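You operate a simulated robot arm through the tools that you are given. There is no shell and no other tool.

The job below is to be done with a simulated robot arm. You get a single attempt, and the scene is never put back.

Task
Finish the blue tube in the press and stand it in the tray.
Fine: press the black cap home; latch knob back to held, slide back in. Where these are worked on the way, their far stop is far enough and under half their travel is too little: latch knob.

The check looks at the end state, three seconds after you hand in, the way a careful person would. Anything else that was tipped, shoved, dropped, spilled or broken makes it a failure. Lids that push on must go on centred and level and be pressed home; caps that screw on are set level and turned clockwise until they are tight.

Robot
A 7-joint arm with a two-finger parallel gripper, fixed in place. Base frame: the origin is at the foot of the arm, x ahead of it, y to its left, z up. Readings come in m, rad, newtons and seconds.
With the tool pointing down near the work surface it reaches from about 0.44 to 0.92 m from the base axis. Its first joint turns from -2.496 to 2.496 rad. Payload 3 kg.
The tool frame sits at the grasp point between the pads (the TCP): z along the fingers, y along the line on which they close. The tips reach 0.03 m beyond it. The gripper opens to 0.094 m. The fingers are 0.028 m wide and 0.01 m thick; the gripper's body (0.05 by 0.096 m) begins 0.055 m behind the TCP.
Orientation is told as [roll, pitch, yaw] about the base's x, y, z axes, in that order, counted from this pose: with the fingers straight down and closing along the base's y, the tool's x points along the base's -x, its y along +y and its z along -z.

Tools
- The arm moves only by the tool step_arm. Its argument "motion" is a list of rows, each a list of 7 numbers: the shift along the tool's x, y, z in units of 200 mm (1.0 is 200 mm), then the turn, a rotation vector about the tool's x, y, z in units of 60 degrees (1.0 is 60 degrees), then the finger opening in m, from 0 to 0.094. In form: [[x, y, z, ax, ay, az, grip], ...]. A call has 1 to 20 rows; each row is the pose to reach, as a shift and turn from the pose commanded when the call began, along the tool's axes at that moment. A call with a number of a shift or a turn outside -1 to 1 is refused whole. A row lasts 0.2 s, in which the tool goes at most 0.05 m and 0.15 rad; a call with a longer step from one row to the next is refused whole, and so is a gripper value outside its range. Where a pose cannot be reached the arm comes as near as it can. A force on the tool above 80 N (or 10 N above the force at the start of the call, whichever is more), or a blocked arm, ends the call early, and 0.2 s more pass. Each finger travels about 0.072 m/s and halts on what it meets, pressing with about 30 N; the grip force reading is that of the motor and also rises with nothing between the fingers. The clock runs only during rows and for 0.2 s after the last one: add rows that repeat a pose to give the fingers time. The reply holds the time, the measured pose of the TCP, the force on the tool along the base axes, the opening and the grip force, in the units named above and with some noise, with the torque about the TCP (base axes, N m) and any sound that the robot's microphone picked up.
- Cameras (640 x 400 px; columns grow to the right, rows downward): "scene" is fixed at [0.0539, 0.504, 1.4686]; the picture's right is [-0.45, -0.89, 0.00], its down [-0.52, 0.26, -0.82] and it looks along [0.73, -0.37, -0.58] (base axes); focal length 355 px, centre (320, 200). "wrist" rides on the gripper at [0.076, 0.014, -0.102] in the tool frame; the picture's right is [-0.18, 0.98, 0.00], its down [-0.75, -0.14, -0.64] and it looks along [-0.63, -0.12, 0.77] (tool axes); focal length 243 px, centre (320, 200). There is no depth. A picture from a camera that has moved, and an enlarged one, comes with that camera's place and axes in the base frame and with its lens. The place of the scene camera against the robot may be out by one fixed shift of up to 0.012 m in any direction.
- capture(camera): a new picture of that camera. It takes no simulated time.
- inspect(camera, box): a new picture of the part [left, top, right, bottom] of that camera's present view, enlarged. It takes no simulated time.
- close_job(): hands the job in; it is judged then, once.

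Places have to be worked out from the pictures, the camera data and where the tool is seen. Open the gripper and draw the arm clear of the work before you hand the job in, unless the task says otherwise.

The tools are called after "Request:" as a command line: name --pt "numbers of a row" for each row, then --argument value for the rest, lists and objects as JSON in quotes. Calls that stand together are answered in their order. step_arm: Moves the arm, as the interface text tells. Its arguments: {"type":"object","properties":{"motion":{"type":"array","items":{"type":"array","items":{"type":"number"}}}},"required":["motion"]} The other tools are called the same way: capture (camera) takes a picture; inspect (camera, box) takes an enlarged picture of a part of a camera's view; close_job () hands the job in.

At the start:

```text
clock: 0.0
eef_pos: [0.4777, 0.2543, 1.2021]
ee_rot: [-0.001, 0.0, -0.001]
contact_force: [0.9, -1.1, -1.0]
torque: [0.0, 0.05, 0.05]
width: 0.094
grip_force: 0.1
```

scene: 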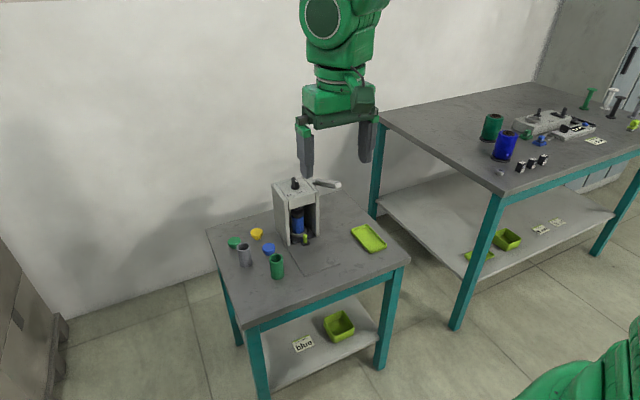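
wrist: 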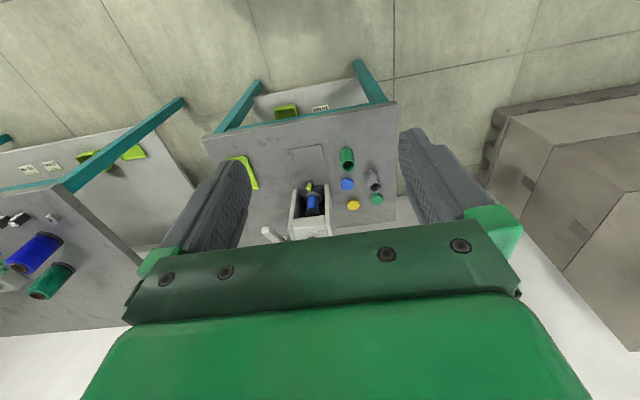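

I'll begin by looking closely at the press and the small table in both cameras.

Request:
inspect --camera "scene" --box '[200, 160, 420, 298]'

Request:
inspect --camera "scene" --box '[260, 165, 350, 255]'

Request:
inspect --camera "wrist" --box '[220, 130, 410, 250]'

Request:
inspect --camera "scene" --box '[470, 70, 640, 180]'

```text
2.90 times, centred on (310, 229) of scene
camera zoom: at [0.0539, 0.504, 1.4686], right [-0.45, -0.89, 0.0], down [-0.52, 0.26, -0.82], along [0.73, -0.37, -0.58], focal length 1028 px, centre (349, 116)
```

zoom: 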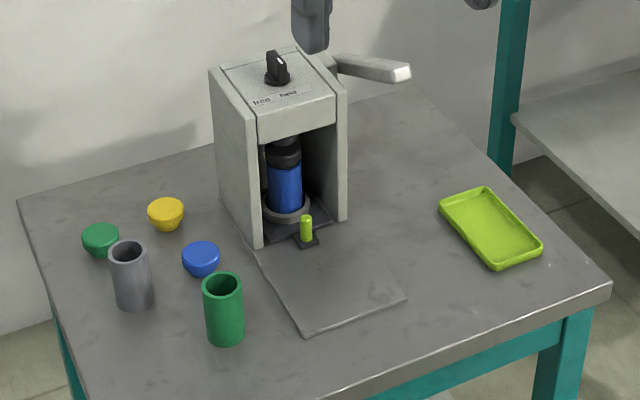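

```text
4.44 times, centred on (305, 210) of scene
camera zoom: at [0.0539, 0.504, 1.4686], right [-0.45, -0.89, 0.0], down [-0.52, 0.26, -0.82], along [0.73, -0.37, -0.58], focal length 1576 px, centre (387, 156)
```

zoom: 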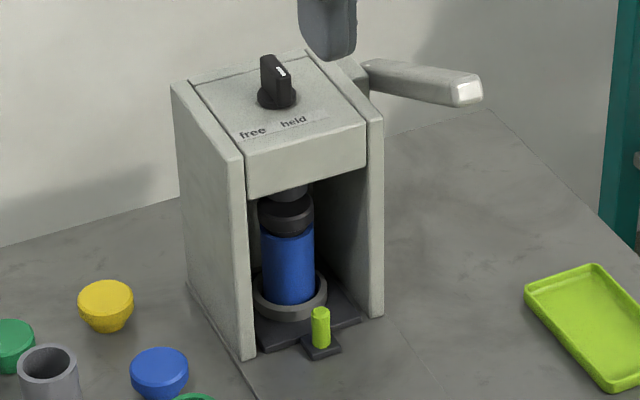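

```text
3.33 times, centred on (315, 190) of wrist
camera zoom: at [0.403, 0.2682, 1.3044], right [0.18, 0.98, 0.0], down [0.75, -0.14, 0.64], along [0.63, -0.12, -0.77], focal length 809 px, centre (337, 233)
```

zoom: 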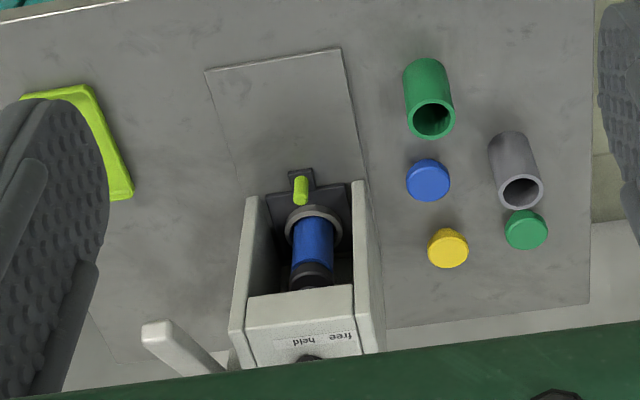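

```text
3.64 times, centred on (555, 125) of scene
camera zoom: at [0.0539, 0.504, 1.4686], right [-0.45, -0.89, 0.0], down [-0.52, 0.26, -0.82], along [0.73, -0.37, -0.58], focal length 1290 px, centre (-534, 473)
```

zoom: 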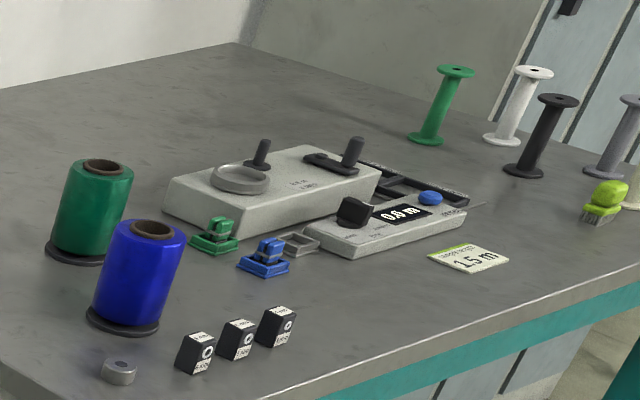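

The press opens toward the robot with its lime-pegged slide at roughly (0.89, 0.14, 0.65), and the latch knob marked free/held is on top with the lever on its -y side. I move the wrist camera closer to get accurate positions.

Request:
step_arm --pt "-0.1 -0.08 0.12 0 0 0 0.094" --pt "-0.2 -0.16 0.25 0 0 0 0.094" --pt "-0.3 -0.24 0.37 0 0 0 0.094" --pt "-0.4 -0.32 0.5 0 0 0 0.094" --pt "-0.5 -0.4 0.62 0 0 0 0.094" --pt "-0.6 -0.48 0.75 0 0 0 0.094" --pt "-0.7 -0.56 0.87 0 0 0 0.094" --pt "-0.8 -0.64 1.0 0 0 0 0.094" --pt "-0.8 -0.64 1.0 0 0 0 0.094"

Request:
capture --camera "wrist"

Request:
capture --camera "scene"

```text
clock: 2.0
eef_pos: [0.6384, 0.1239, 1.0073]
ee_rot: [-0.001, -0.002, 0.0]
contact_force: [0.2, -0.3, -0.6]
torque: [0.04, 0.03, 0.04]
width: 0.0939
grip_force: 0.0
```

```text
taken
camera wrist: at [0.5621, 0.1379, 1.1085], right [0.18, 0.98, 0.0], down [0.75, -0.14, 0.64], along [0.63, -0.12, -0.77], focal length 243 px, centre (320, 200)
```

wrist: 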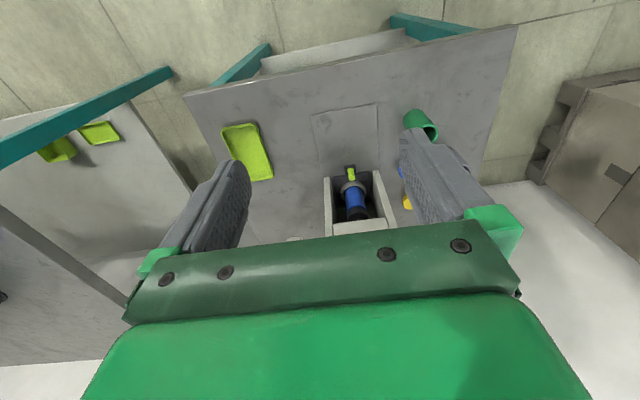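

```text
taken
```

scene: 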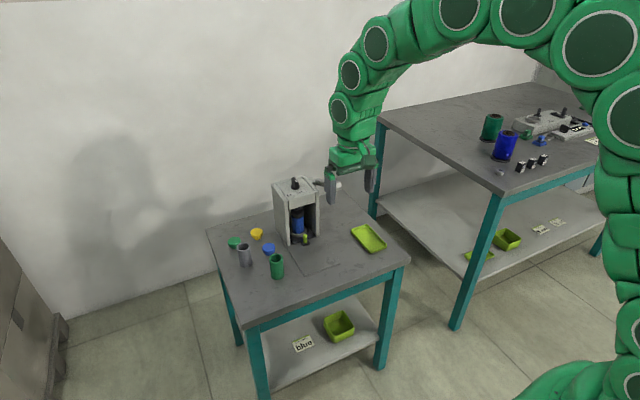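

The wrist camera now sees the press from above in front; I enlarge to measure it.

Request:
inspect --camera "wrist" --box '[280, 90, 440, 240]'

Request:
inspect --camera "scene" --box '[265, 170, 345, 220]'

Request:
inspect --camera "wrist" --box '[180, 90, 300, 190]'

```text
2.67 times, centred on (360, 165) of wrist
camera zoom: at [0.5621, 0.1379, 1.1085], right [0.18, 0.98, 0.0], down [0.75, -0.14, 0.64], along [0.63, -0.12, -0.77], focal length 647 px, centre (213, 293)
```

zoom: 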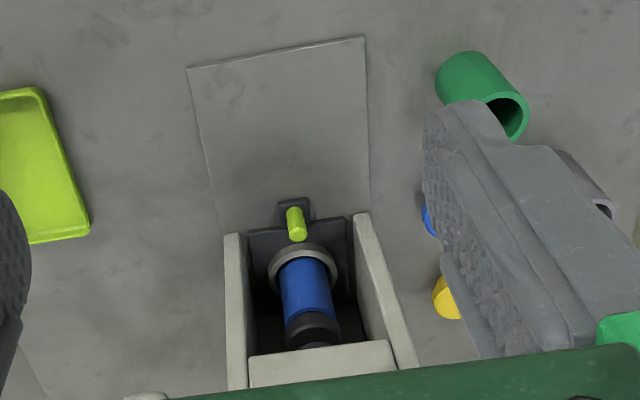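

```text
8.00 times, centred on (305, 195) of scene
camera zoom: at [0.0539, 0.504, 1.4686], right [-0.45, -0.89, 0.0], down [-0.52, 0.26, -0.82], along [0.73, -0.37, -0.58], focal length 2837 px, centre (440, 240)
```

zoom: 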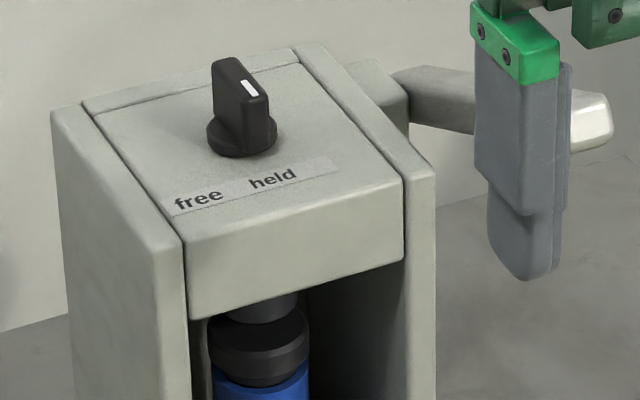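

```text
4.00 times, centred on (240, 140) of wrist
camera zoom: at [0.5621, 0.1379, 1.1085], right [0.18, 0.98, 0.0], down [0.75, -0.14, 0.64], along [0.63, -0.12, -0.77], focal length 970 px, centre (640, 440)
```

zoom: 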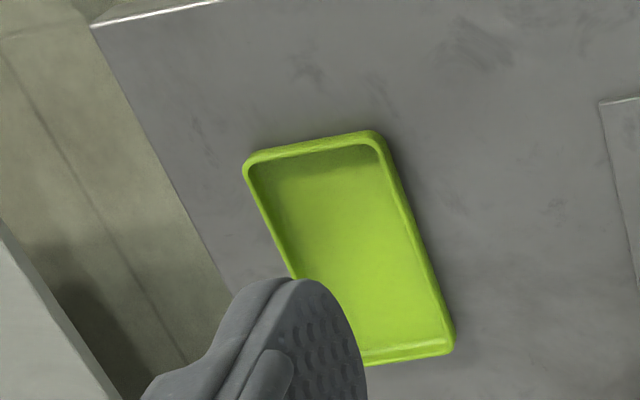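

Next I raise and advance the tool so the wrist camera looks down onto the knob, lever and press top.

Request:
step_arm --pt "-0.05 -0.02 -0.2 0 0 0 0.094" --pt "-0.1 -0.05 -0.4 0 0 0 0.094" --pt "-0.15 -0.08 -0.6 0 0 0 0.094" --pt "-0.2 -0.1 -0.8 0 0 0 0.094" --pt "-0.3 -0.12 -1.0 0 0 0 0.094" --pt "-0.3 -0.12 -1.0 0 0 0 0.094"

Request:
capture --camera "wrist"

Request:
inspect --camera "wrist" --box '[240, 90, 400, 230]'

```text
clock: 3.4
eef_pos: [0.6961, 0.1035, 1.2017]
ee_rot: [0.0, 0.0, 0.001]
contact_force: [0.4, -0.2, 0.2]
torque: [0.03, 0.0, 0.0]
width: 0.0938
grip_force: 0.1
```

```text
taken
camera wrist: at [0.6202, 0.1174, 1.3024], right [0.18, 0.98, 0.0], down [0.75, -0.14, 0.64], along [0.63, -0.12, -0.77], focal length 243 px, centre (320, 200)
```

wrist: 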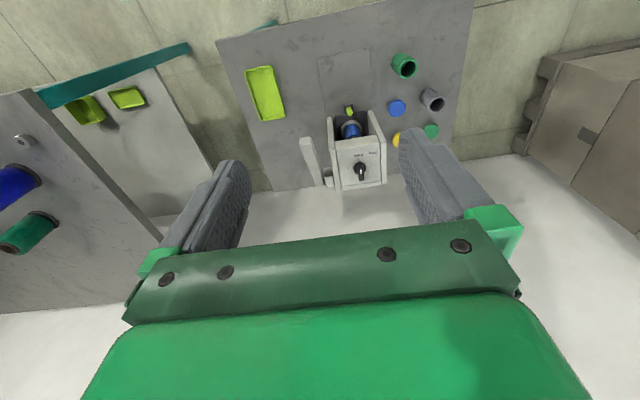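

```text
2.86 times, centred on (320, 160) of wrist
camera zoom: at [0.6202, 0.1174, 1.3024], right [0.18, 0.98, 0.0], down [0.75, -0.14, 0.64], along [0.63, -0.12, -0.77], focal length 693 px, centre (320, 314)
```

zoom: 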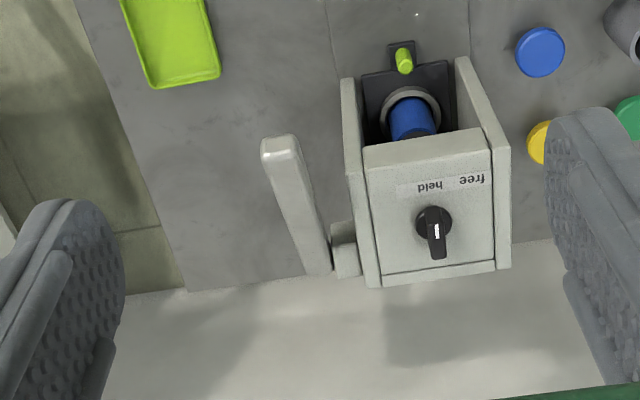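

I see knob near (0.925, 0.15, 0.845), and a lever along x at y≈0.05 rising forward from a rear pivot. I back off and tilt the tool 30° forward for a frontal view of press and lever.

Request:
step_arm --pt "0.12 -0.03 0.17 0 -0.08 0 0.094" --pt "0.24 -0.06 0.34 0 -0.16 0 0.094" --pt "0.36 -0.1 0.5 0 -0.25 0 0.094" --pt "0.48 -0.13 0.67 0 -0.33 0 0.094" --pt "0.6 -0.17 0.84 0 -0.41 0 0.094" --pt "0.73 -0.2 1.0 0 -0.5 0 0.094" --pt "0.73 -0.2 1.0 0 -0.5 0 0.094"

Request:
capture --camera "wrist"

Request:
inspect --camera "wrist" --box '[240, 90, 420, 230]'

```text
clock: 5.0
eef_pos: [0.5529, 0.0625, 0.9993]
ee_rot: [0.001, -0.522, 0.0]
contact_force: [0.3, -0.5, -0.2]
torque: [-0.01, 0.01, -0.02]
width: 0.094
grip_force: 0.0
```

```text
taken
camera wrist: at [0.4356, 0.0782, 1.0485], right [0.16, 0.98, 0.09], down [0.33, -0.14, 0.93], along [0.93, -0.12, -0.35], focal length 243 px, centre (320, 200)
```

wrist: 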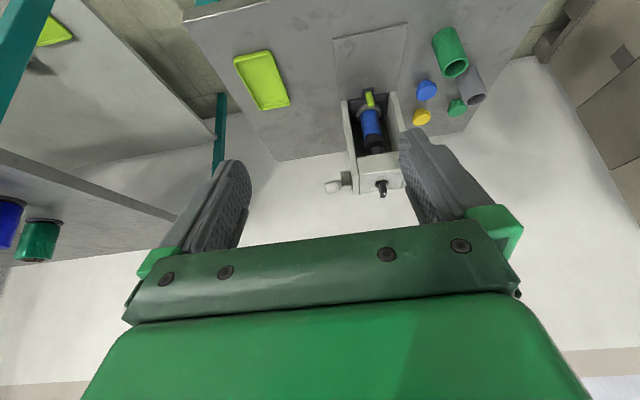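

```text
2.86 times, centred on (330, 160) of wrist
camera zoom: at [0.4356, 0.0782, 1.0485], right [0.16, 0.98, 0.09], down [0.33, -0.14, 0.93], along [0.93, -0.12, -0.35], focal length 693 px, centre (291, 314)
```

zoom: 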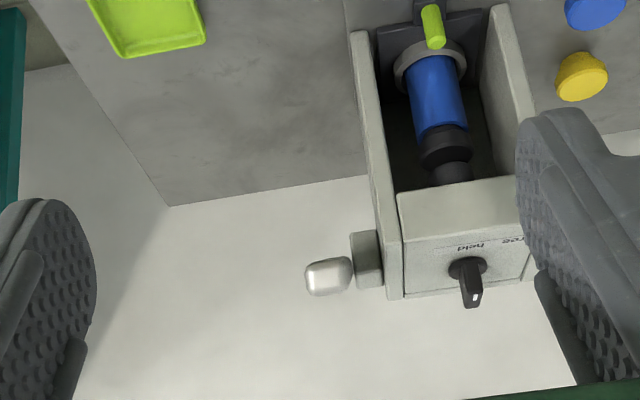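

The lever tip triangulates to about (0.816, 0.054, 0.885), pivot near (0.98, ·, 0.81), and the knob to (0.917, 0.149, 0.85–0.88). I bring closed fingers vertically above the lever tip.

Request:
step_arm --pt "-0.16 -0.013 0.12 0 0.08 0 0.05" --pt "-0.33 -0.026 0.25 0 0.16 0 0.0" --pt "-0.5 -0.039 0.37 0 0.25 0 0.0" --pt "-0.66 -0.052 0.5 0 0.33 0 0.0" --pt "-0.83 -0.065 0.62 0 0.41 0 0.0" --pt "-0.995 -0.0775 0.7475 0 0.4985 0 0.0" --pt "-0.995 -0.0775 0.7475 0 0.4985 0 0.0"

Request:
capture --camera "wrist"

Request:
inspect --camera "scene" --box '[260, 130, 400, 220]'

```text
clock: 6.6
eef_pos: [0.8007, 0.0446, 0.9741]
ee_rot: [-0.002, 0.001, -0.001]
contact_force: [-0.2, 1.0, -0.3]
torque: [-0.01, -0.01, -0.02]
width: 0.0
grip_force: 29.7
```

```text
taken
camera wrist: at [0.7243, 0.0594, 1.0754], right [0.18, 0.98, 0.0], down [0.75, -0.14, 0.64], along [0.63, -0.12, -0.77], focal length 243 px, centre (320, 200)
```

wrist: 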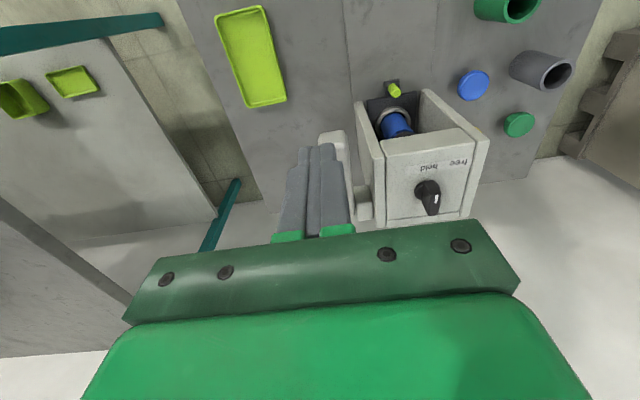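

```text
4.44 times, centred on (330, 175) of scene
camera zoom: at [0.0539, 0.504, 1.4686], right [-0.45, -0.89, 0.0], down [-0.52, 0.26, -0.82], along [0.73, -0.37, -0.58], focal length 1576 px, centre (276, 311)
```

zoom: 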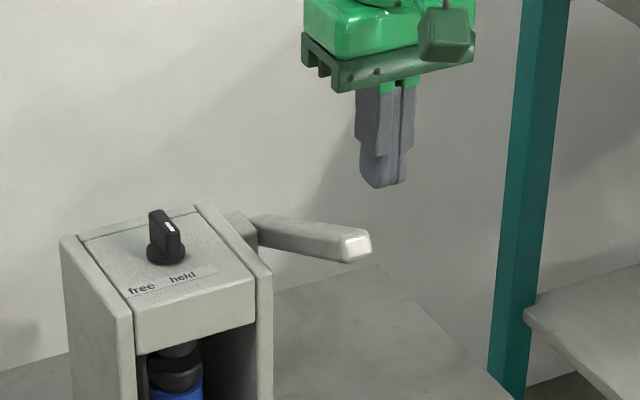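

Calibration between the tip and its scene projection agrees within ~3 mm; the lever's end top is around z 0.895 at (0.82, 0.053). I push down on it slowly with closed fingers.

Request:
step_arm --pt "-0.12 0.025 0.1 0 0 0 0.0" --pt "-0.12 0.025 0.2 0 0 0 0.0" --pt "-0.12 0.025 0.25 0 0 0 0.0" --pt "-0.12 0.025 0.3 0 0 0 0.0" --pt "-0.12 0.025 0.35 0 0 0 0.0" --pt "-0.12 0.025 0.4 0 0 0 0.0"

Request:
inspect --camera "scene" --box '[260, 130, 400, 250]'

Request:
capture --camera "wrist"

```text
clock: 8.0
eef_pos: [0.8246, 0.0504, 0.8964]
ee_rot: [0.001, -0.008, 0.0]
contact_force: [10.5, 1.6, 44.9]
torque: [0.07, 0.66, -0.03]
width: 0.0
grip_force: 29.9
```

```text
3.33 times, centred on (330, 190) of scene
camera zoom: at [0.0539, 0.504, 1.4686], right [-0.45, -0.89, 0.0], down [-0.52, 0.26, -0.82], along [0.73, -0.37, -0.58], focal length 1182 px, centre (287, 233)
```

zoom: 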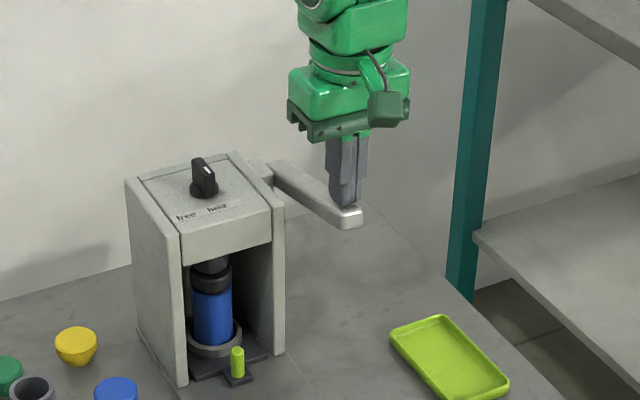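

```text
taken
camera wrist: at [0.7464, 0.0654, 0.997], right [0.18, 0.98, 0.0], down [0.75, -0.14, 0.65], along [0.64, -0.12, -0.76], focal length 243 px, centre (320, 200)
```

wrist: 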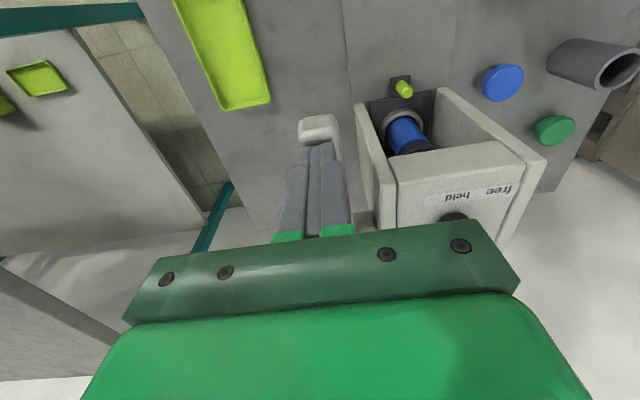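

The lever is yielding (45 N at tip z 0.866); I keep pressing in small steps while following its arc.

Request:
step_arm --pt "0.005 0 0.03 0 0 0 0.0" --pt "0.01 0 0.06 0 0 0 0.0" --pt "0.015 0 0.09 0 0 0 0.0" --pt "0.02 0 0.12 0 0 0 0.0" --pt "0.025 0 0.15 0 0 0 0.0" --pt "0.03 0 0.18 0 0 0 0.0"

Request:
inspect --camera "scene" --box '[260, 130, 400, 250]'

```text
clock: 8.8
eef_pos: [0.8179, 0.0513, 0.8729]
ee_rot: [0.0, 0.006, 0.0]
contact_force: [-1.1, -2.0, 4.8]
torque: [-0.05, 0.08, 0.02]
width: 0.0001
grip_force: 29.6
stopped in row 3: the force on the tool passed its limit at 212 N (the readings are from after the stop); the commanded pose is now the measured one
```

```text
3.33 times, centred on (330, 190) of scene
camera zoom: at [0.0539, 0.504, 1.4686], right [-0.45, -0.89, 0.0], down [-0.52, 0.26, -0.82], along [0.73, -0.37, -0.58], focal length 1182 px, centre (287, 233)
```

zoom: 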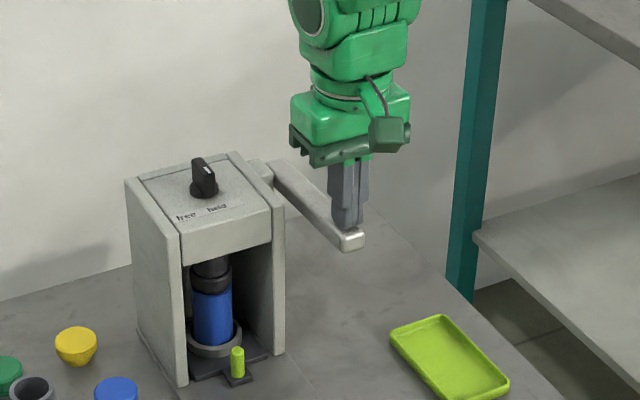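

A stop was hit at 212 N with the tip at 0.843; let me look at the cap and ram closely.

Request:
inspect --camera "scene" --box '[285, 195, 325, 245]'

Request:
inspect --camera "wrist" --box '[340, 60, 480, 200]'

```text
8.00 times, centred on (305, 220) of scene
camera zoom: at [0.0539, 0.504, 1.4686], right [-0.45, -0.89, 0.0], down [-0.52, 0.26, -0.82], along [0.73, -0.37, -0.58], focal length 2837 px, centre (440, 40)
```

zoom: 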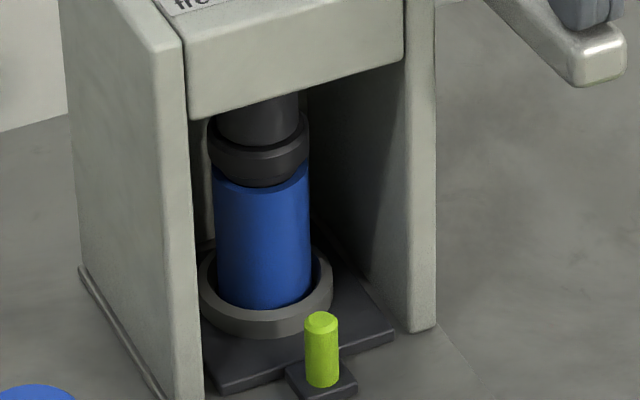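

```text
2.86 times, centred on (410, 130) of wrist
camera zoom: at [0.7428, 0.0655, 0.9758], right [0.18, 0.98, 0.0], down [0.76, -0.14, 0.64], along [0.63, -0.12, -0.77], focal length 693 px, centre (63, 400)
```

zoom: 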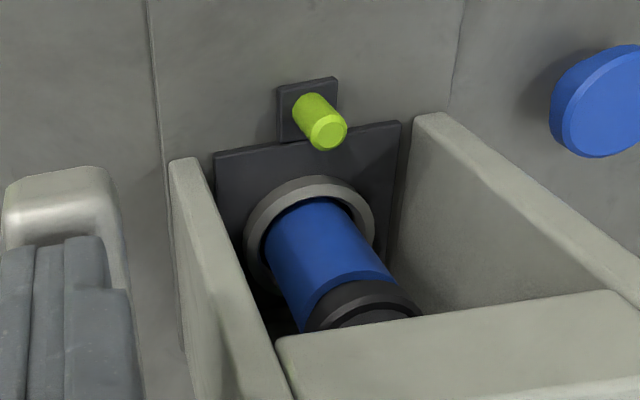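

The cap may still stand proud of the tube, so I press again very slowly and watch the force build.

Request:
step_arm --pt "0.0 0 0.01 0 0 0 0.0" --pt "0.0 0 0.02 0 0 0 0.0" --pt "0.0 0 0.02 0 0 0 0.0"

Request:
inspect --camera "scene" --box '[285, 195, 325, 245]'

```text
clock: 9.6
eef_pos: [0.8182, 0.0528, 0.8694]
ee_rot: [-0.001, 0.003, 0.0]
contact_force: [-0.6, 0.1, 1.6]
torque: [-0.02, 0.03, 0.03]
width: 0.0
grip_force: 29.8
```

```text
8.00 times, centred on (305, 220) of scene
camera zoom: at [0.0539, 0.504, 1.4686], right [-0.45, -0.89, 0.0], down [-0.52, 0.26, -0.82], along [0.73, -0.37, -0.58], focal length 2837 px, centre (440, 40)
```

zoom: 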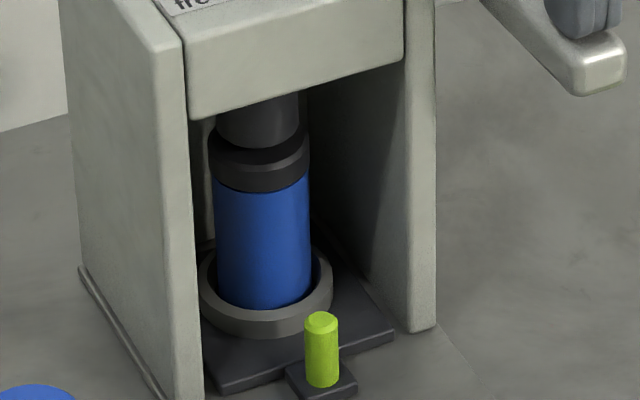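

The cap has now moved down and looks near flush with the tube; force is low, so I keep pressing gently to confirm a firm stop.

Request:
step_arm --pt "0.0 0 0.01 0 0 0 0.0" --pt "0.0 0 0.02 0 0 0 0.0" --pt "0.0 0 0.03 0 0 0 0.0" --pt "0.0 0 0.03 0 0 0 0.0"

Request:
inspect --camera "scene" --box '[285, 195, 325, 245]'

```text
clock: 10.6
eef_pos: [0.819, 0.0523, 0.8641]
ee_rot: [0.001, 0.003, 0.0]
contact_force: [1.5, -1.6, 3.1]
torque: [-0.04, -0.09, -0.01]
width: 0.0
grip_force: 30.0
```

```text
8.00 times, centred on (305, 220) of scene
camera zoom: at [0.0539, 0.504, 1.4686], right [-0.45, -0.89, 0.0], down [-0.52, 0.26, -0.82], along [0.73, -0.37, -0.58], focal length 2837 px, centre (440, 40)
```

zoom: 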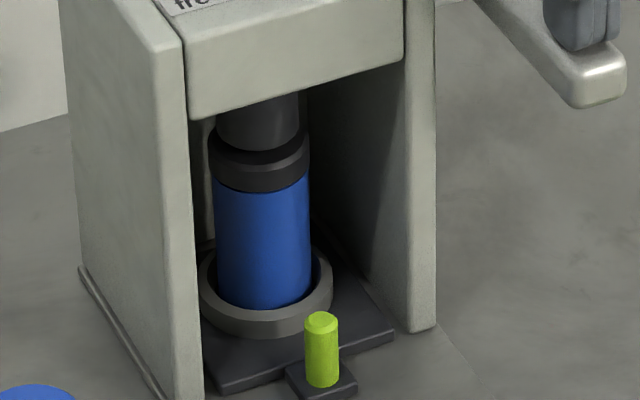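

The lever still moves freely, so I continue down in small steps to find the firm stop.

Request:
step_arm --pt "0.0 0 0.015 0 0 0 0.0" --pt "0.0 0 0.03 0 0 0 0.0" --pt "0.0 0 0.045 0 0 0 0.0" --pt "0.0 0 0.06 0 0 0 0.0" --pt "0.0 0 0.075 0 0 0 0.0" --pt "0.0 0 0.075 0 0 0 0.0"

Request:
inspect --camera "scene" --box '[285, 195, 325, 245]'

```text
clock: 12.0
eef_pos: [0.8191, 0.051, 0.8473]
ee_rot: [0.0, 0.006, -0.001]
contact_force: [-0.4, 1.4, 2.4]
torque: [0.06, 0.03, 0.04]
width: 0.0
grip_force: 30.1
```

```text
8.00 times, centred on (305, 220) of scene
camera zoom: at [0.0539, 0.504, 1.4686], right [-0.45, -0.89, 0.0], down [-0.52, 0.26, -0.82], along [0.73, -0.37, -0.58], focal length 2837 px, centre (440, 40)
```

zoom: 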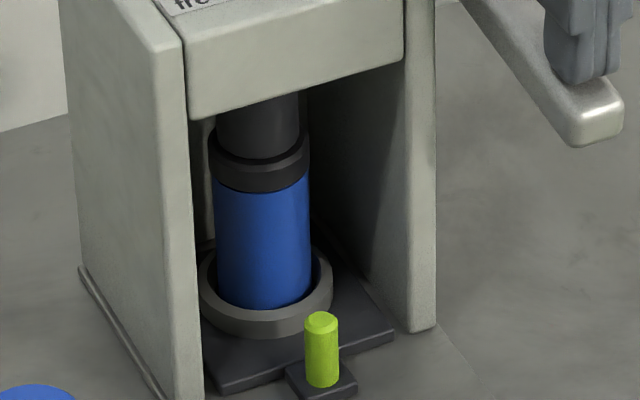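

The ram is still coming down onto the cap (ratio ~1:4). I keep pressing until it bears on the cap.

Request:
step_arm --pt "0.0 0 0.015 0 0 0 0.0" --pt "0.0 0 0.03 0 0 0 0.0" --pt "0.0 0 0.045 0 0 0 0.0" --pt "0.0 0 0.06 0 0 0 0.0" --pt "0.0 0 0.075 0 0 0 0.0" --pt "0.0 0 0.09 0 0 0 0.0" --pt "0.0 0 0.105 0 0 0 0.0" --pt "0.0 0 0.105 0 0 0 0.0"

Request:
inspect --camera "scene" --box '[285, 195, 325, 245]'

Request:
capture --camera "wrist"

```text
clock: 13.3
eef_pos: [0.8207, 0.0506, 0.8391]
ee_rot: [-0.002, -0.004, -0.001]
contact_force: [-33.6, -3.6, 48.9]
torque: [-0.13, 0.31, -0.11]
width: 0.0001
grip_force: 29.6
stopped in row 6: the force on the tool passed its limit at 84 N (the readings are from after the stop); the commanded pose is now the measured one
```

```text
8.00 times, centred on (305, 220) of scene
camera zoom: at [0.0539, 0.504, 1.4686], right [-0.45, -0.89, 0.0], down [-0.52, 0.26, -0.82], along [0.73, -0.37, -0.58], focal length 2837 px, centre (440, 40)
```

zoom: 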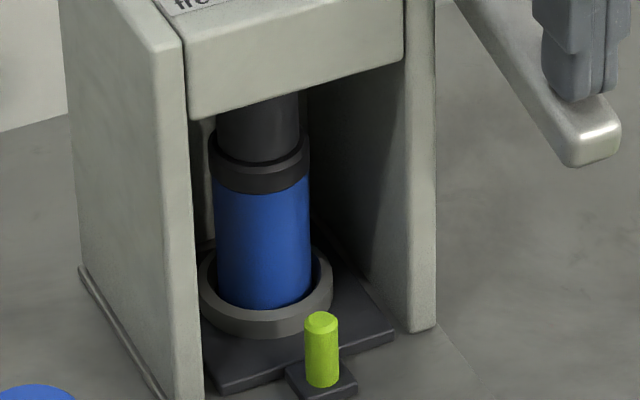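

```text
taken
camera wrist: at [0.7438, 0.0657, 0.9404], right [0.18, 0.98, 0.0], down [0.75, -0.14, 0.64], along [0.63, -0.12, -0.76], focal length 243 px, centre (320, 200)
```

wrist: 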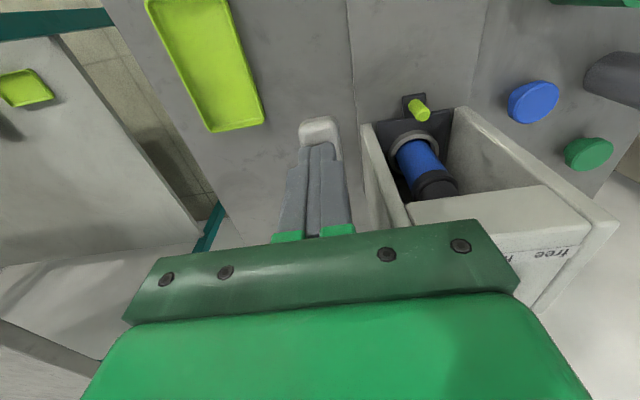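

The ram now bears hard on the cap (84 N at the lever) and the cap sits level on the tube — home. I lift off the lever and see whether it returns by itself.

Request:
step_arm --pt "0.0 0 -0.05 0 0 0 0.0" --pt "0.02 0 -0.15 0 0 0 0.0" --pt "0.02 0 -0.25 0 0 0 0.0" --pt "0.02 0 -0.35 0 0 0 0.0" --pt "0.02 0 -0.45 0 0 0 0.0" --pt "0.02 0 -0.55 0 0 0 0.0" --pt "0.02 0 -0.55 0 0 0 0.0"

Request:
inspect --camera "scene" --box '[260, 130, 400, 250]'

Request:
inspect --camera "scene" --box '[285, 195, 325, 245]'

Request:
capture --camera "wrist"

```text
clock: 14.9
eef_pos: [0.8164, 0.0505, 0.9446]
ee_rot: [0.002, -0.002, 0.0]
contact_force: [0.5, 0.3, -0.4]
torque: [0.02, -0.01, 0.0]
width: 0.0001
grip_force: 29.9
```

```text
3.33 times, centred on (330, 190) of scene
camera zoom: at [0.0539, 0.504, 1.4686], right [-0.45, -0.89, 0.0], down [-0.52, 0.26, -0.82], along [0.73, -0.37, -0.58], focal length 1182 px, centre (287, 233)
```

zoom: 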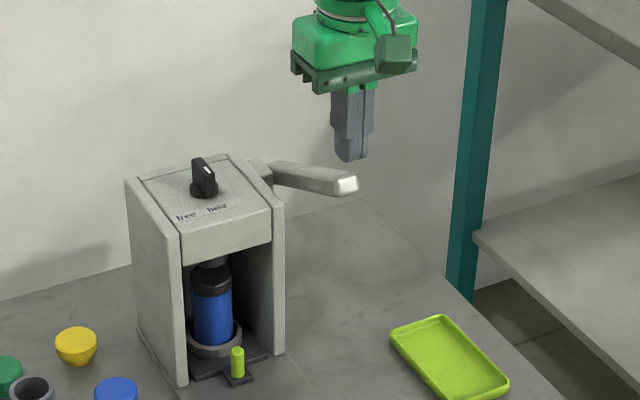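

```text
8.00 times, centred on (305, 220) of scene
camera zoom: at [0.0539, 0.504, 1.4686], right [-0.45, -0.89, 0.0], down [-0.52, 0.26, -0.82], along [0.73, -0.37, -0.58], focal length 2837 px, centre (440, 40)
```

zoom: 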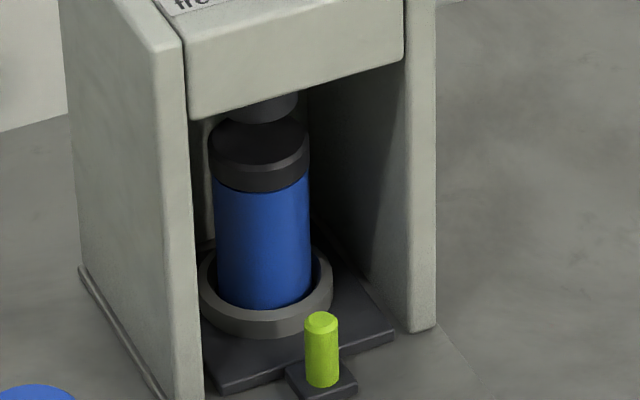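

```text
taken
camera wrist: at [0.7403, 0.0652, 1.0469], right [0.18, 0.98, 0.0], down [0.75, -0.14, 0.64], along [0.63, -0.12, -0.77], focal length 243 px, centre (320, 200)
```

wrist: 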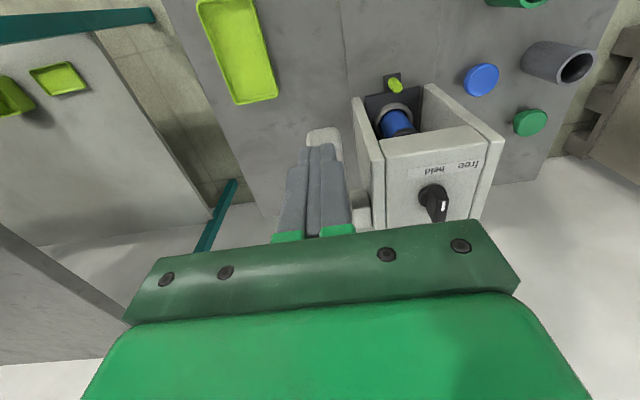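

The lever sprang back and the cap is level on the tube. Now I move above the latch knob with the fingers part open and check alignment with the wrist camera.

Request:
step_arm --pt "0.0 0.0 -0.17 0 0 0 0.03" --pt "-0.12 0.12 -0.17 0 0 0 0.06" --pt "-0.25 0.25 -0.17 0 0 0 0.06" --pt "-0.37 0.37 -0.17 0 0 0 0.06" --pt "-0.45 0.4925 -0.17 0 0 0 0.06" --pt "-0.45 0.4925 -0.17 0 0 0 0.06"

Request:
capture --camera "wrist"

Request:
inspect --camera "wrist" --box '[250, 60, 410, 200]'

Request:
inspect --camera "scene" --box '[250, 130, 370, 210]'

```text
clock: 16.3
eef_pos: [0.8834, 0.1398, 0.9731]
ee_rot: [0.001, 0.0, -0.001]
contact_force: [0.7, -0.1, -0.2]
torque: [0.02, -0.01, -0.04]
width: 0.06
grip_force: 0.1
out of reach, approached as far as the arm can: row 4, 5, 6
```

```text
taken
camera wrist: at [0.8081, 0.1536, 1.0753], right [0.18, 0.98, 0.0], down [0.75, -0.14, 0.64], along [0.63, -0.12, -0.77], focal length 243 px, centre (320, 200)
```

wrist: 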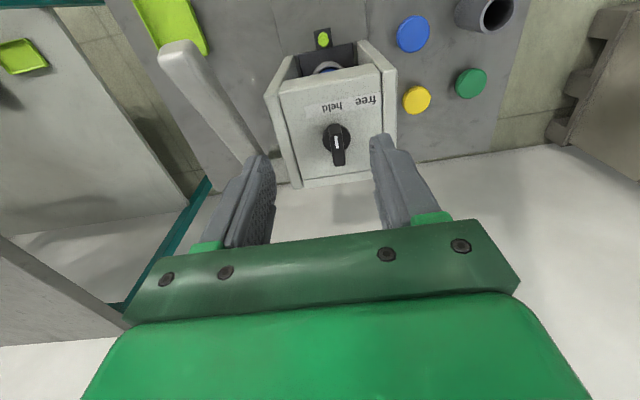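

```text
2.86 times, centred on (330, 130) of wrist
camera zoom: at [0.8081, 0.1536, 1.0753], right [0.18, 0.98, 0.0], down [0.75, -0.14, 0.64], along [0.63, -0.12, -0.77], focal length 693 px, centre (291, 400)
```

zoom: 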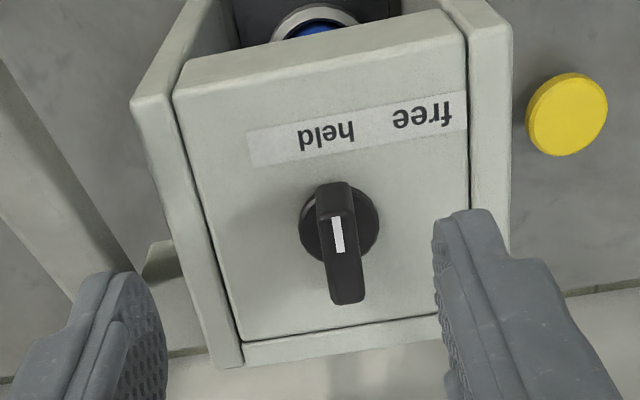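

```text
5.00 times, centred on (310, 170) of scene
camera zoom: at [0.0539, 0.504, 1.4686], right [-0.45, -0.89, 0.0], down [-0.52, 0.26, -0.82], along [0.73, -0.37, -0.58], focal length 1773 px, centre (370, 350)
```

zoom: 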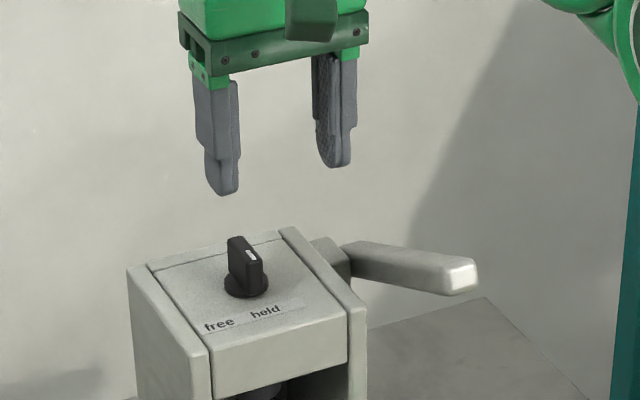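

The vertical tool runs out of reach here (r≈0.894), so the knob needs a forward tilt of the fingers. I retreat slightly and tilt 15°, then check the pose.

Request:
step_arm --pt "0.1 0 0 0 -0.09 0 0.05" --pt "0.2 0 0 0 -0.18 0 0.05" --pt "0.25 0 0 0 -0.25 0 0.05" --pt "0.25 0 0 0 -0.25 0 0.05"

```text
clock: 17.3
eef_pos: [0.8349, 0.1391, 0.973]
ee_rot: [0.001, -0.262, 0.0]
contact_force: [0.0, 0.3, -0.4]
torque: [-0.01, -0.04, -0.03]
width: 0.0499
grip_force: 0.0
```

The commanded pose follows the reached one. I move over the knob at a safe height with the 15° tilt and check alignment.

Request:
step_arm --pt "-0.1 0.02 0.07 0 0 0 0.05" --pt "-0.2 0.04 0.14 0 0 0 0.05" --pt "-0.312 0.053 0.2286 0 0 0 0.05" --pt "-0.312 0.053 0.2286 0 0 0 0.05"

Request:
capture --camera "wrist"

Request:
inspect --camera "scene" --box '[265, 140, 345, 210]'

```text
clock: 18.3
eef_pos: [0.9081, 0.1525, 0.9443]
ee_rot: [-0.001, -0.262, -0.001]
contact_force: [-0.6, 0.8, 0.4]
torque: [0.01, 0.02, 0.03]
width: 0.05
grip_force: 0.0
```

```text
taken
camera wrist: at [0.807, 0.1663, 1.0228], right [0.18, 0.98, 0.05], down [0.56, -0.14, 0.82], along [0.81, -0.12, -0.58], focal length 243 px, centre (320, 200)
```

wrist: 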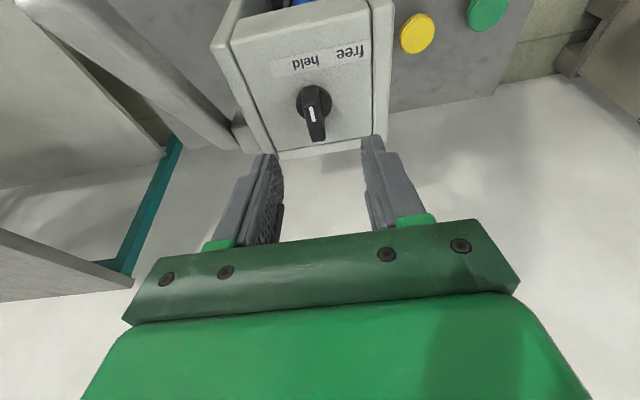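

```text
5.71 times, centred on (305, 175) of scene
camera zoom: at [0.0539, 0.504, 1.4686], right [-0.45, -0.89, 0.0], down [-0.52, 0.26, -0.82], along [0.73, -0.37, -0.58], focal length 2026 px, centre (406, 343)
```

zoom: 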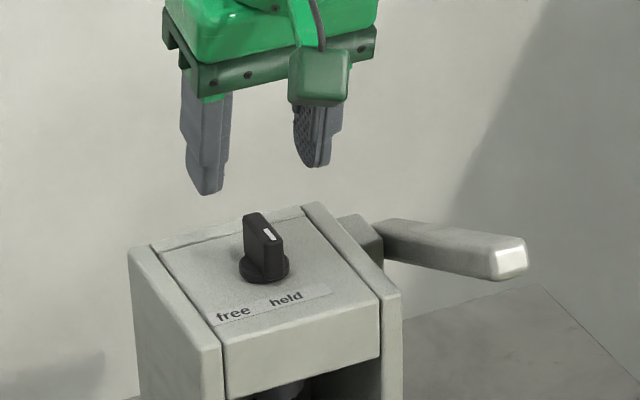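

Knob re-measured at (0.914, 0.149); the tool is 3 mm to +y. I descend vertically around the bar, correct y, and close on it.

Request:
step_arm --pt "0.022 -0.015 0.083 0 0 0 0.05" --pt "0.044 -0.015 0.165 0 0 0 0.05" --pt "0.0664 -0.015 0.245 0 0 0 0.05" --pt "0.0664 -0.015 0.245 0 0 0 0.05"

Request:
inspect --camera "scene" --box '[265, 140, 345, 210]'

Request:
capture --camera "wrist"

```text
clock: 19.3
eef_pos: [0.905, 0.1491, 0.8945]
ee_rot: [-0.001, -0.264, 0.0]
contact_force: [0.3, 0.2, 0.0]
torque: [0.03, 0.02, -0.03]
width: 0.05
grip_force: 0.0
```

```text
5.71 times, centred on (305, 175) of scene
camera zoom: at [0.0539, 0.504, 1.4686], right [-0.45, -0.89, 0.0], down [-0.52, 0.26, -0.82], along [0.73, -0.37, -0.58], focal length 2026 px, centre (406, 343)
```

zoom: 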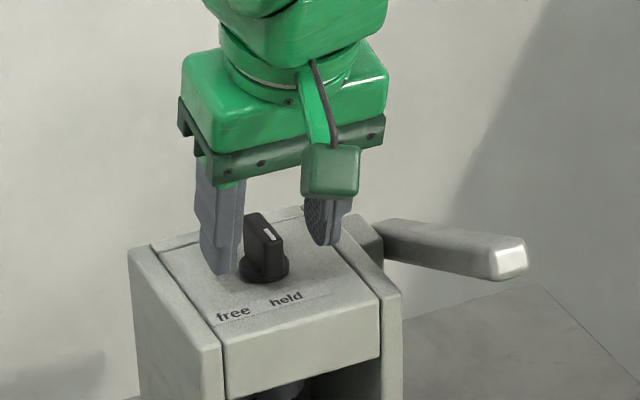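

```text
taken
camera wrist: at [0.8062, 0.1619, 0.9727], right [0.18, 0.98, 0.05], down [0.56, -0.14, 0.82], along [0.81, -0.12, -0.58], focal length 243 px, centre (320, 200)
```

wrist: 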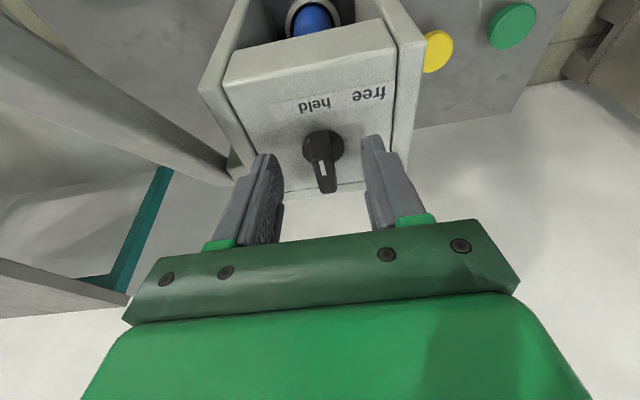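

The fingers straddle the bar; I close them on it.

Request:
step_arm --pt "0 0 0 0 0 0 0.02" --pt "0 0 0 0 0 0 0.0" --pt "0 0 0 0 0 0 0.0" --pt "0 0 0 0 0 0 0.0"

Request:
inspect --camera "scene" --box '[265, 140, 345, 210]'

```text
clock: 20.3
eef_pos: [0.9066, 0.1499, 0.8934]
ee_rot: [0.001, -0.266, 0.002]
contact_force: [6.9, 22.7, -6.2]
torque: [0.5, -1.05, 0.16]
width: 0.012
grip_force: 45.1
```

```text
5.71 times, centred on (305, 175) of scene
camera zoom: at [0.0539, 0.504, 1.4686], right [-0.45, -0.89, 0.0], down [-0.52, 0.26, -0.82], along [0.73, -0.37, -0.58], focal length 2026 px, centre (406, 343)
```

zoom: 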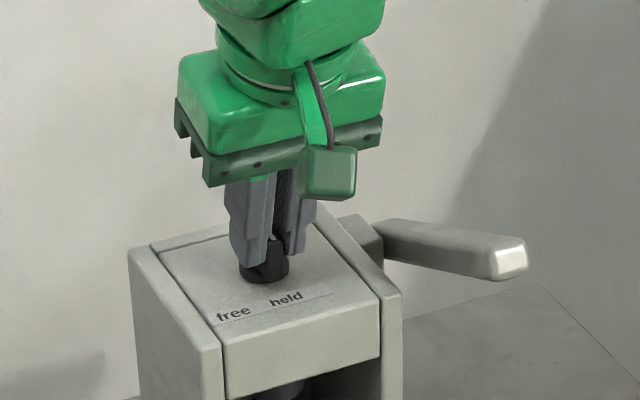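

Bar gripped at 12 mm width. I now turn it clockwise (seen from above) about the vertical through the knob toward "free", in 6° steps.

Request:
step_arm --pt "0 0.0039 0 0.0259 0 0.0966 0.0" --pt "-0.0008 0.0077 0 0.0518 0 0.1932 0.0" --pt "-0.0018 0.0114 0.0005 0.0777 0 0.2898 0.0" --pt "-0.0031 0.015 0.001 0.1036 0 0.3864 0.0" --pt "-0.0048 0.0185 0.0013 0.1295 0 0.483 0.0" --pt "-0.0068 0.0217 0.0018 0.1554 0 0.5796 0.0" --pt "-0.0092 0.0248 0.0025 0.1813 0 0.6762 0.0"

Request:
inspect --camera "scene" --box '[265, 140, 345, 210]'

```text
clock: 21.8
eef_pos: [0.908, 0.1568, 0.8948]
ee_rot: [0.005, -0.265, -0.648]
contact_force: [18.1, 3.9, -14.5]
torque: [-0.85, -1.01, 0.16]
width: 0.0117
grip_force: 44.9
stopped in row 7: the force on the tool passed its limit at 85 N (the readings are from after the stop); the commanded pose is now the measured one
```

```text
5.71 times, centred on (305, 175) of scene
camera zoom: at [0.0539, 0.504, 1.4686], right [-0.45, -0.89, 0.0], down [-0.52, 0.26, -0.82], along [0.73, -0.37, -0.58], focal length 2026 px, centre (406, 343)
```

zoom: 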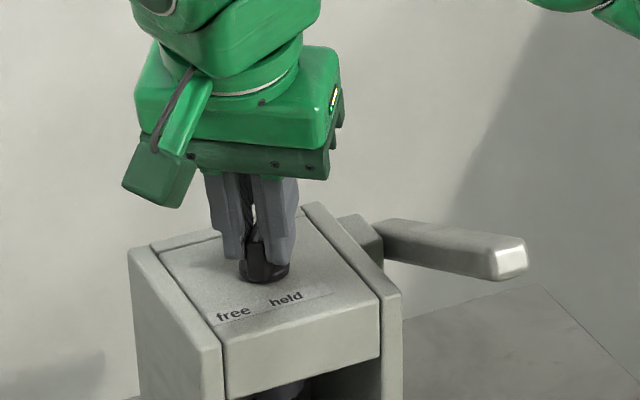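

The turn ran to about 37° and then the force rose to 85 N; I open the fingers slightly to look where the pointer stands.

Request:
step_arm --pt "0 0 0 0 0 0 0.03" --pt "0 0 0 0 0 0 0.04" --pt "0 0 0 0 0 0 0.04"

Request:
inspect --camera "scene" --box '[265, 140, 345, 210]'

Request:
inspect --camera "wrist" --box '[220, 80, 420, 220]'

```text
clock: 22.6
eef_pos: [0.9084, 0.1562, 0.8958]
ee_rot: [0.003, -0.266, -0.649]
contact_force: [0.0, 0.2, -0.4]
torque: [0.0, 0.0, -0.01]
width: 0.0399
grip_force: 0.0
```

```text
5.71 times, centred on (305, 175) of scene
camera zoom: at [0.0539, 0.504, 1.4686], right [-0.45, -0.89, 0.0], down [-0.52, 0.26, -0.82], along [0.73, -0.37, -0.58], focal length 2026 px, centre (406, 343)
```

zoom: 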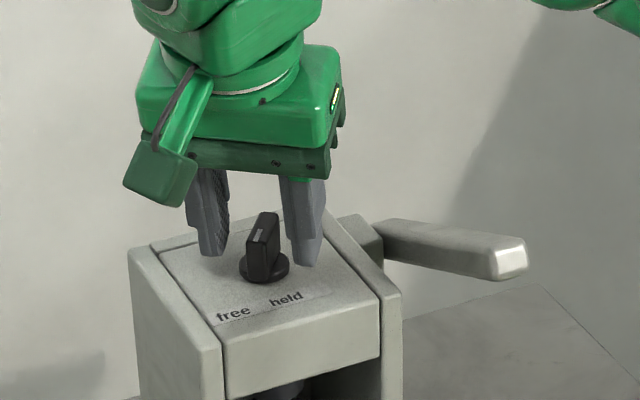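

```text
2.86 times, centred on (320, 150) of wrist
camera zoom: at [0.8357, 0.2278, 0.9732], right [0.73, 0.68, 0.05], down [0.36, -0.45, 0.82], along [0.58, -0.58, -0.57], focal length 693 px, centre (320, 343)
```

zoom: 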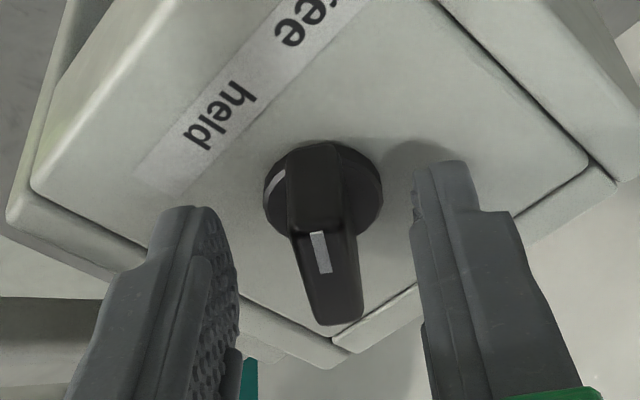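

The pointer has turned about 37°, while the "free" mark lies at about 47°. I regrip and continue a bit further to find the real stop.

Request:
step_arm --pt "0 0 0 0 0 0 0.02" --pt "0 0 0 0 0 0 0.0" --pt "0 0 0 0 0 0 0.0" --pt "0 0.0024 0 0.013 0 0.0483 0.0" --pt "-0.001 0.0048 0 0.0259 0 0.0966 0.0" --pt "-0.002 0.0072 0 0.0389 0 0.1449 0.0" --pt "-0.0025 0.0096 0 0.0518 0 0.1932 0.0" --pt "-0.003 0.012 0 0.0648 0 0.2415 0.0"

```text
clock: 24.4
eef_pos: [0.9104, 0.1581, 0.8949]
ee_rot: [0.008, -0.266, -0.908]
contact_force: [45.0, 28.3, -4.1]
torque: [0.65, -0.46, 0.55]
width: 0.0117
grip_force: 44.8
```

The tool reached 52°; I open again and see how far the pointer followed.

Request:
step_arm --pt "0 0 0 0 0 0 0.03" --pt "0 0 0 0 0 0 0.04" --pt "0 0 0 0 0 0 0.04"

Request:
inspect --camera "scene" --box '[265, 140, 345, 210]'

Request:
inspect --camera "wrist" --box '[220, 80, 420, 220]'

```text
clock: 25.2
eef_pos: [0.9073, 0.1578, 0.8955]
ee_rot: [0.006, -0.262, -0.912]
contact_force: [-0.1, -0.3, -0.7]
torque: [0.0, -0.02, 0.04]
width: 0.04
grip_force: 0.1
```

```text
5.71 times, centred on (305, 175) of scene
camera zoom: at [0.0539, 0.504, 1.4686], right [-0.45, -0.89, 0.0], down [-0.52, 0.26, -0.82], along [0.73, -0.37, -0.58], focal length 2026 px, centre (406, 343)
```

zoom: 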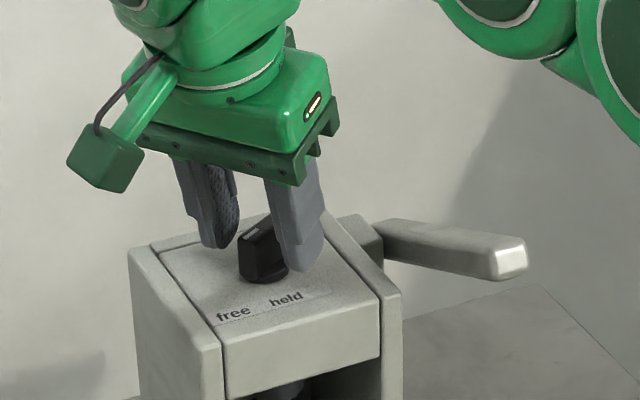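

```text
2.86 times, centred on (320, 150) of wrist
camera zoom: at [0.8583, 0.244, 0.9734], right [0.88, 0.46, 0.05], down [0.23, -0.53, 0.82], along [0.41, -0.71, -0.58], focal length 693 px, centre (320, 343)
```

zoom: 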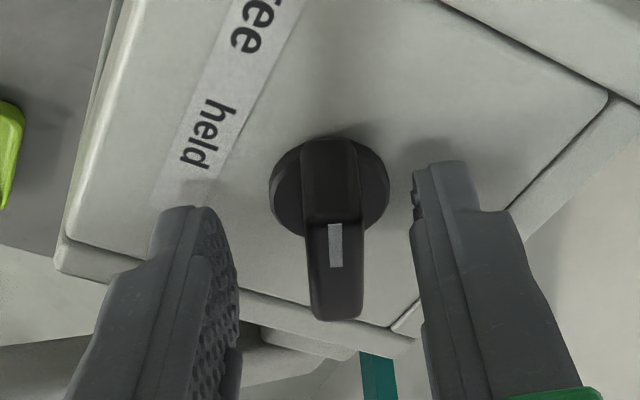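

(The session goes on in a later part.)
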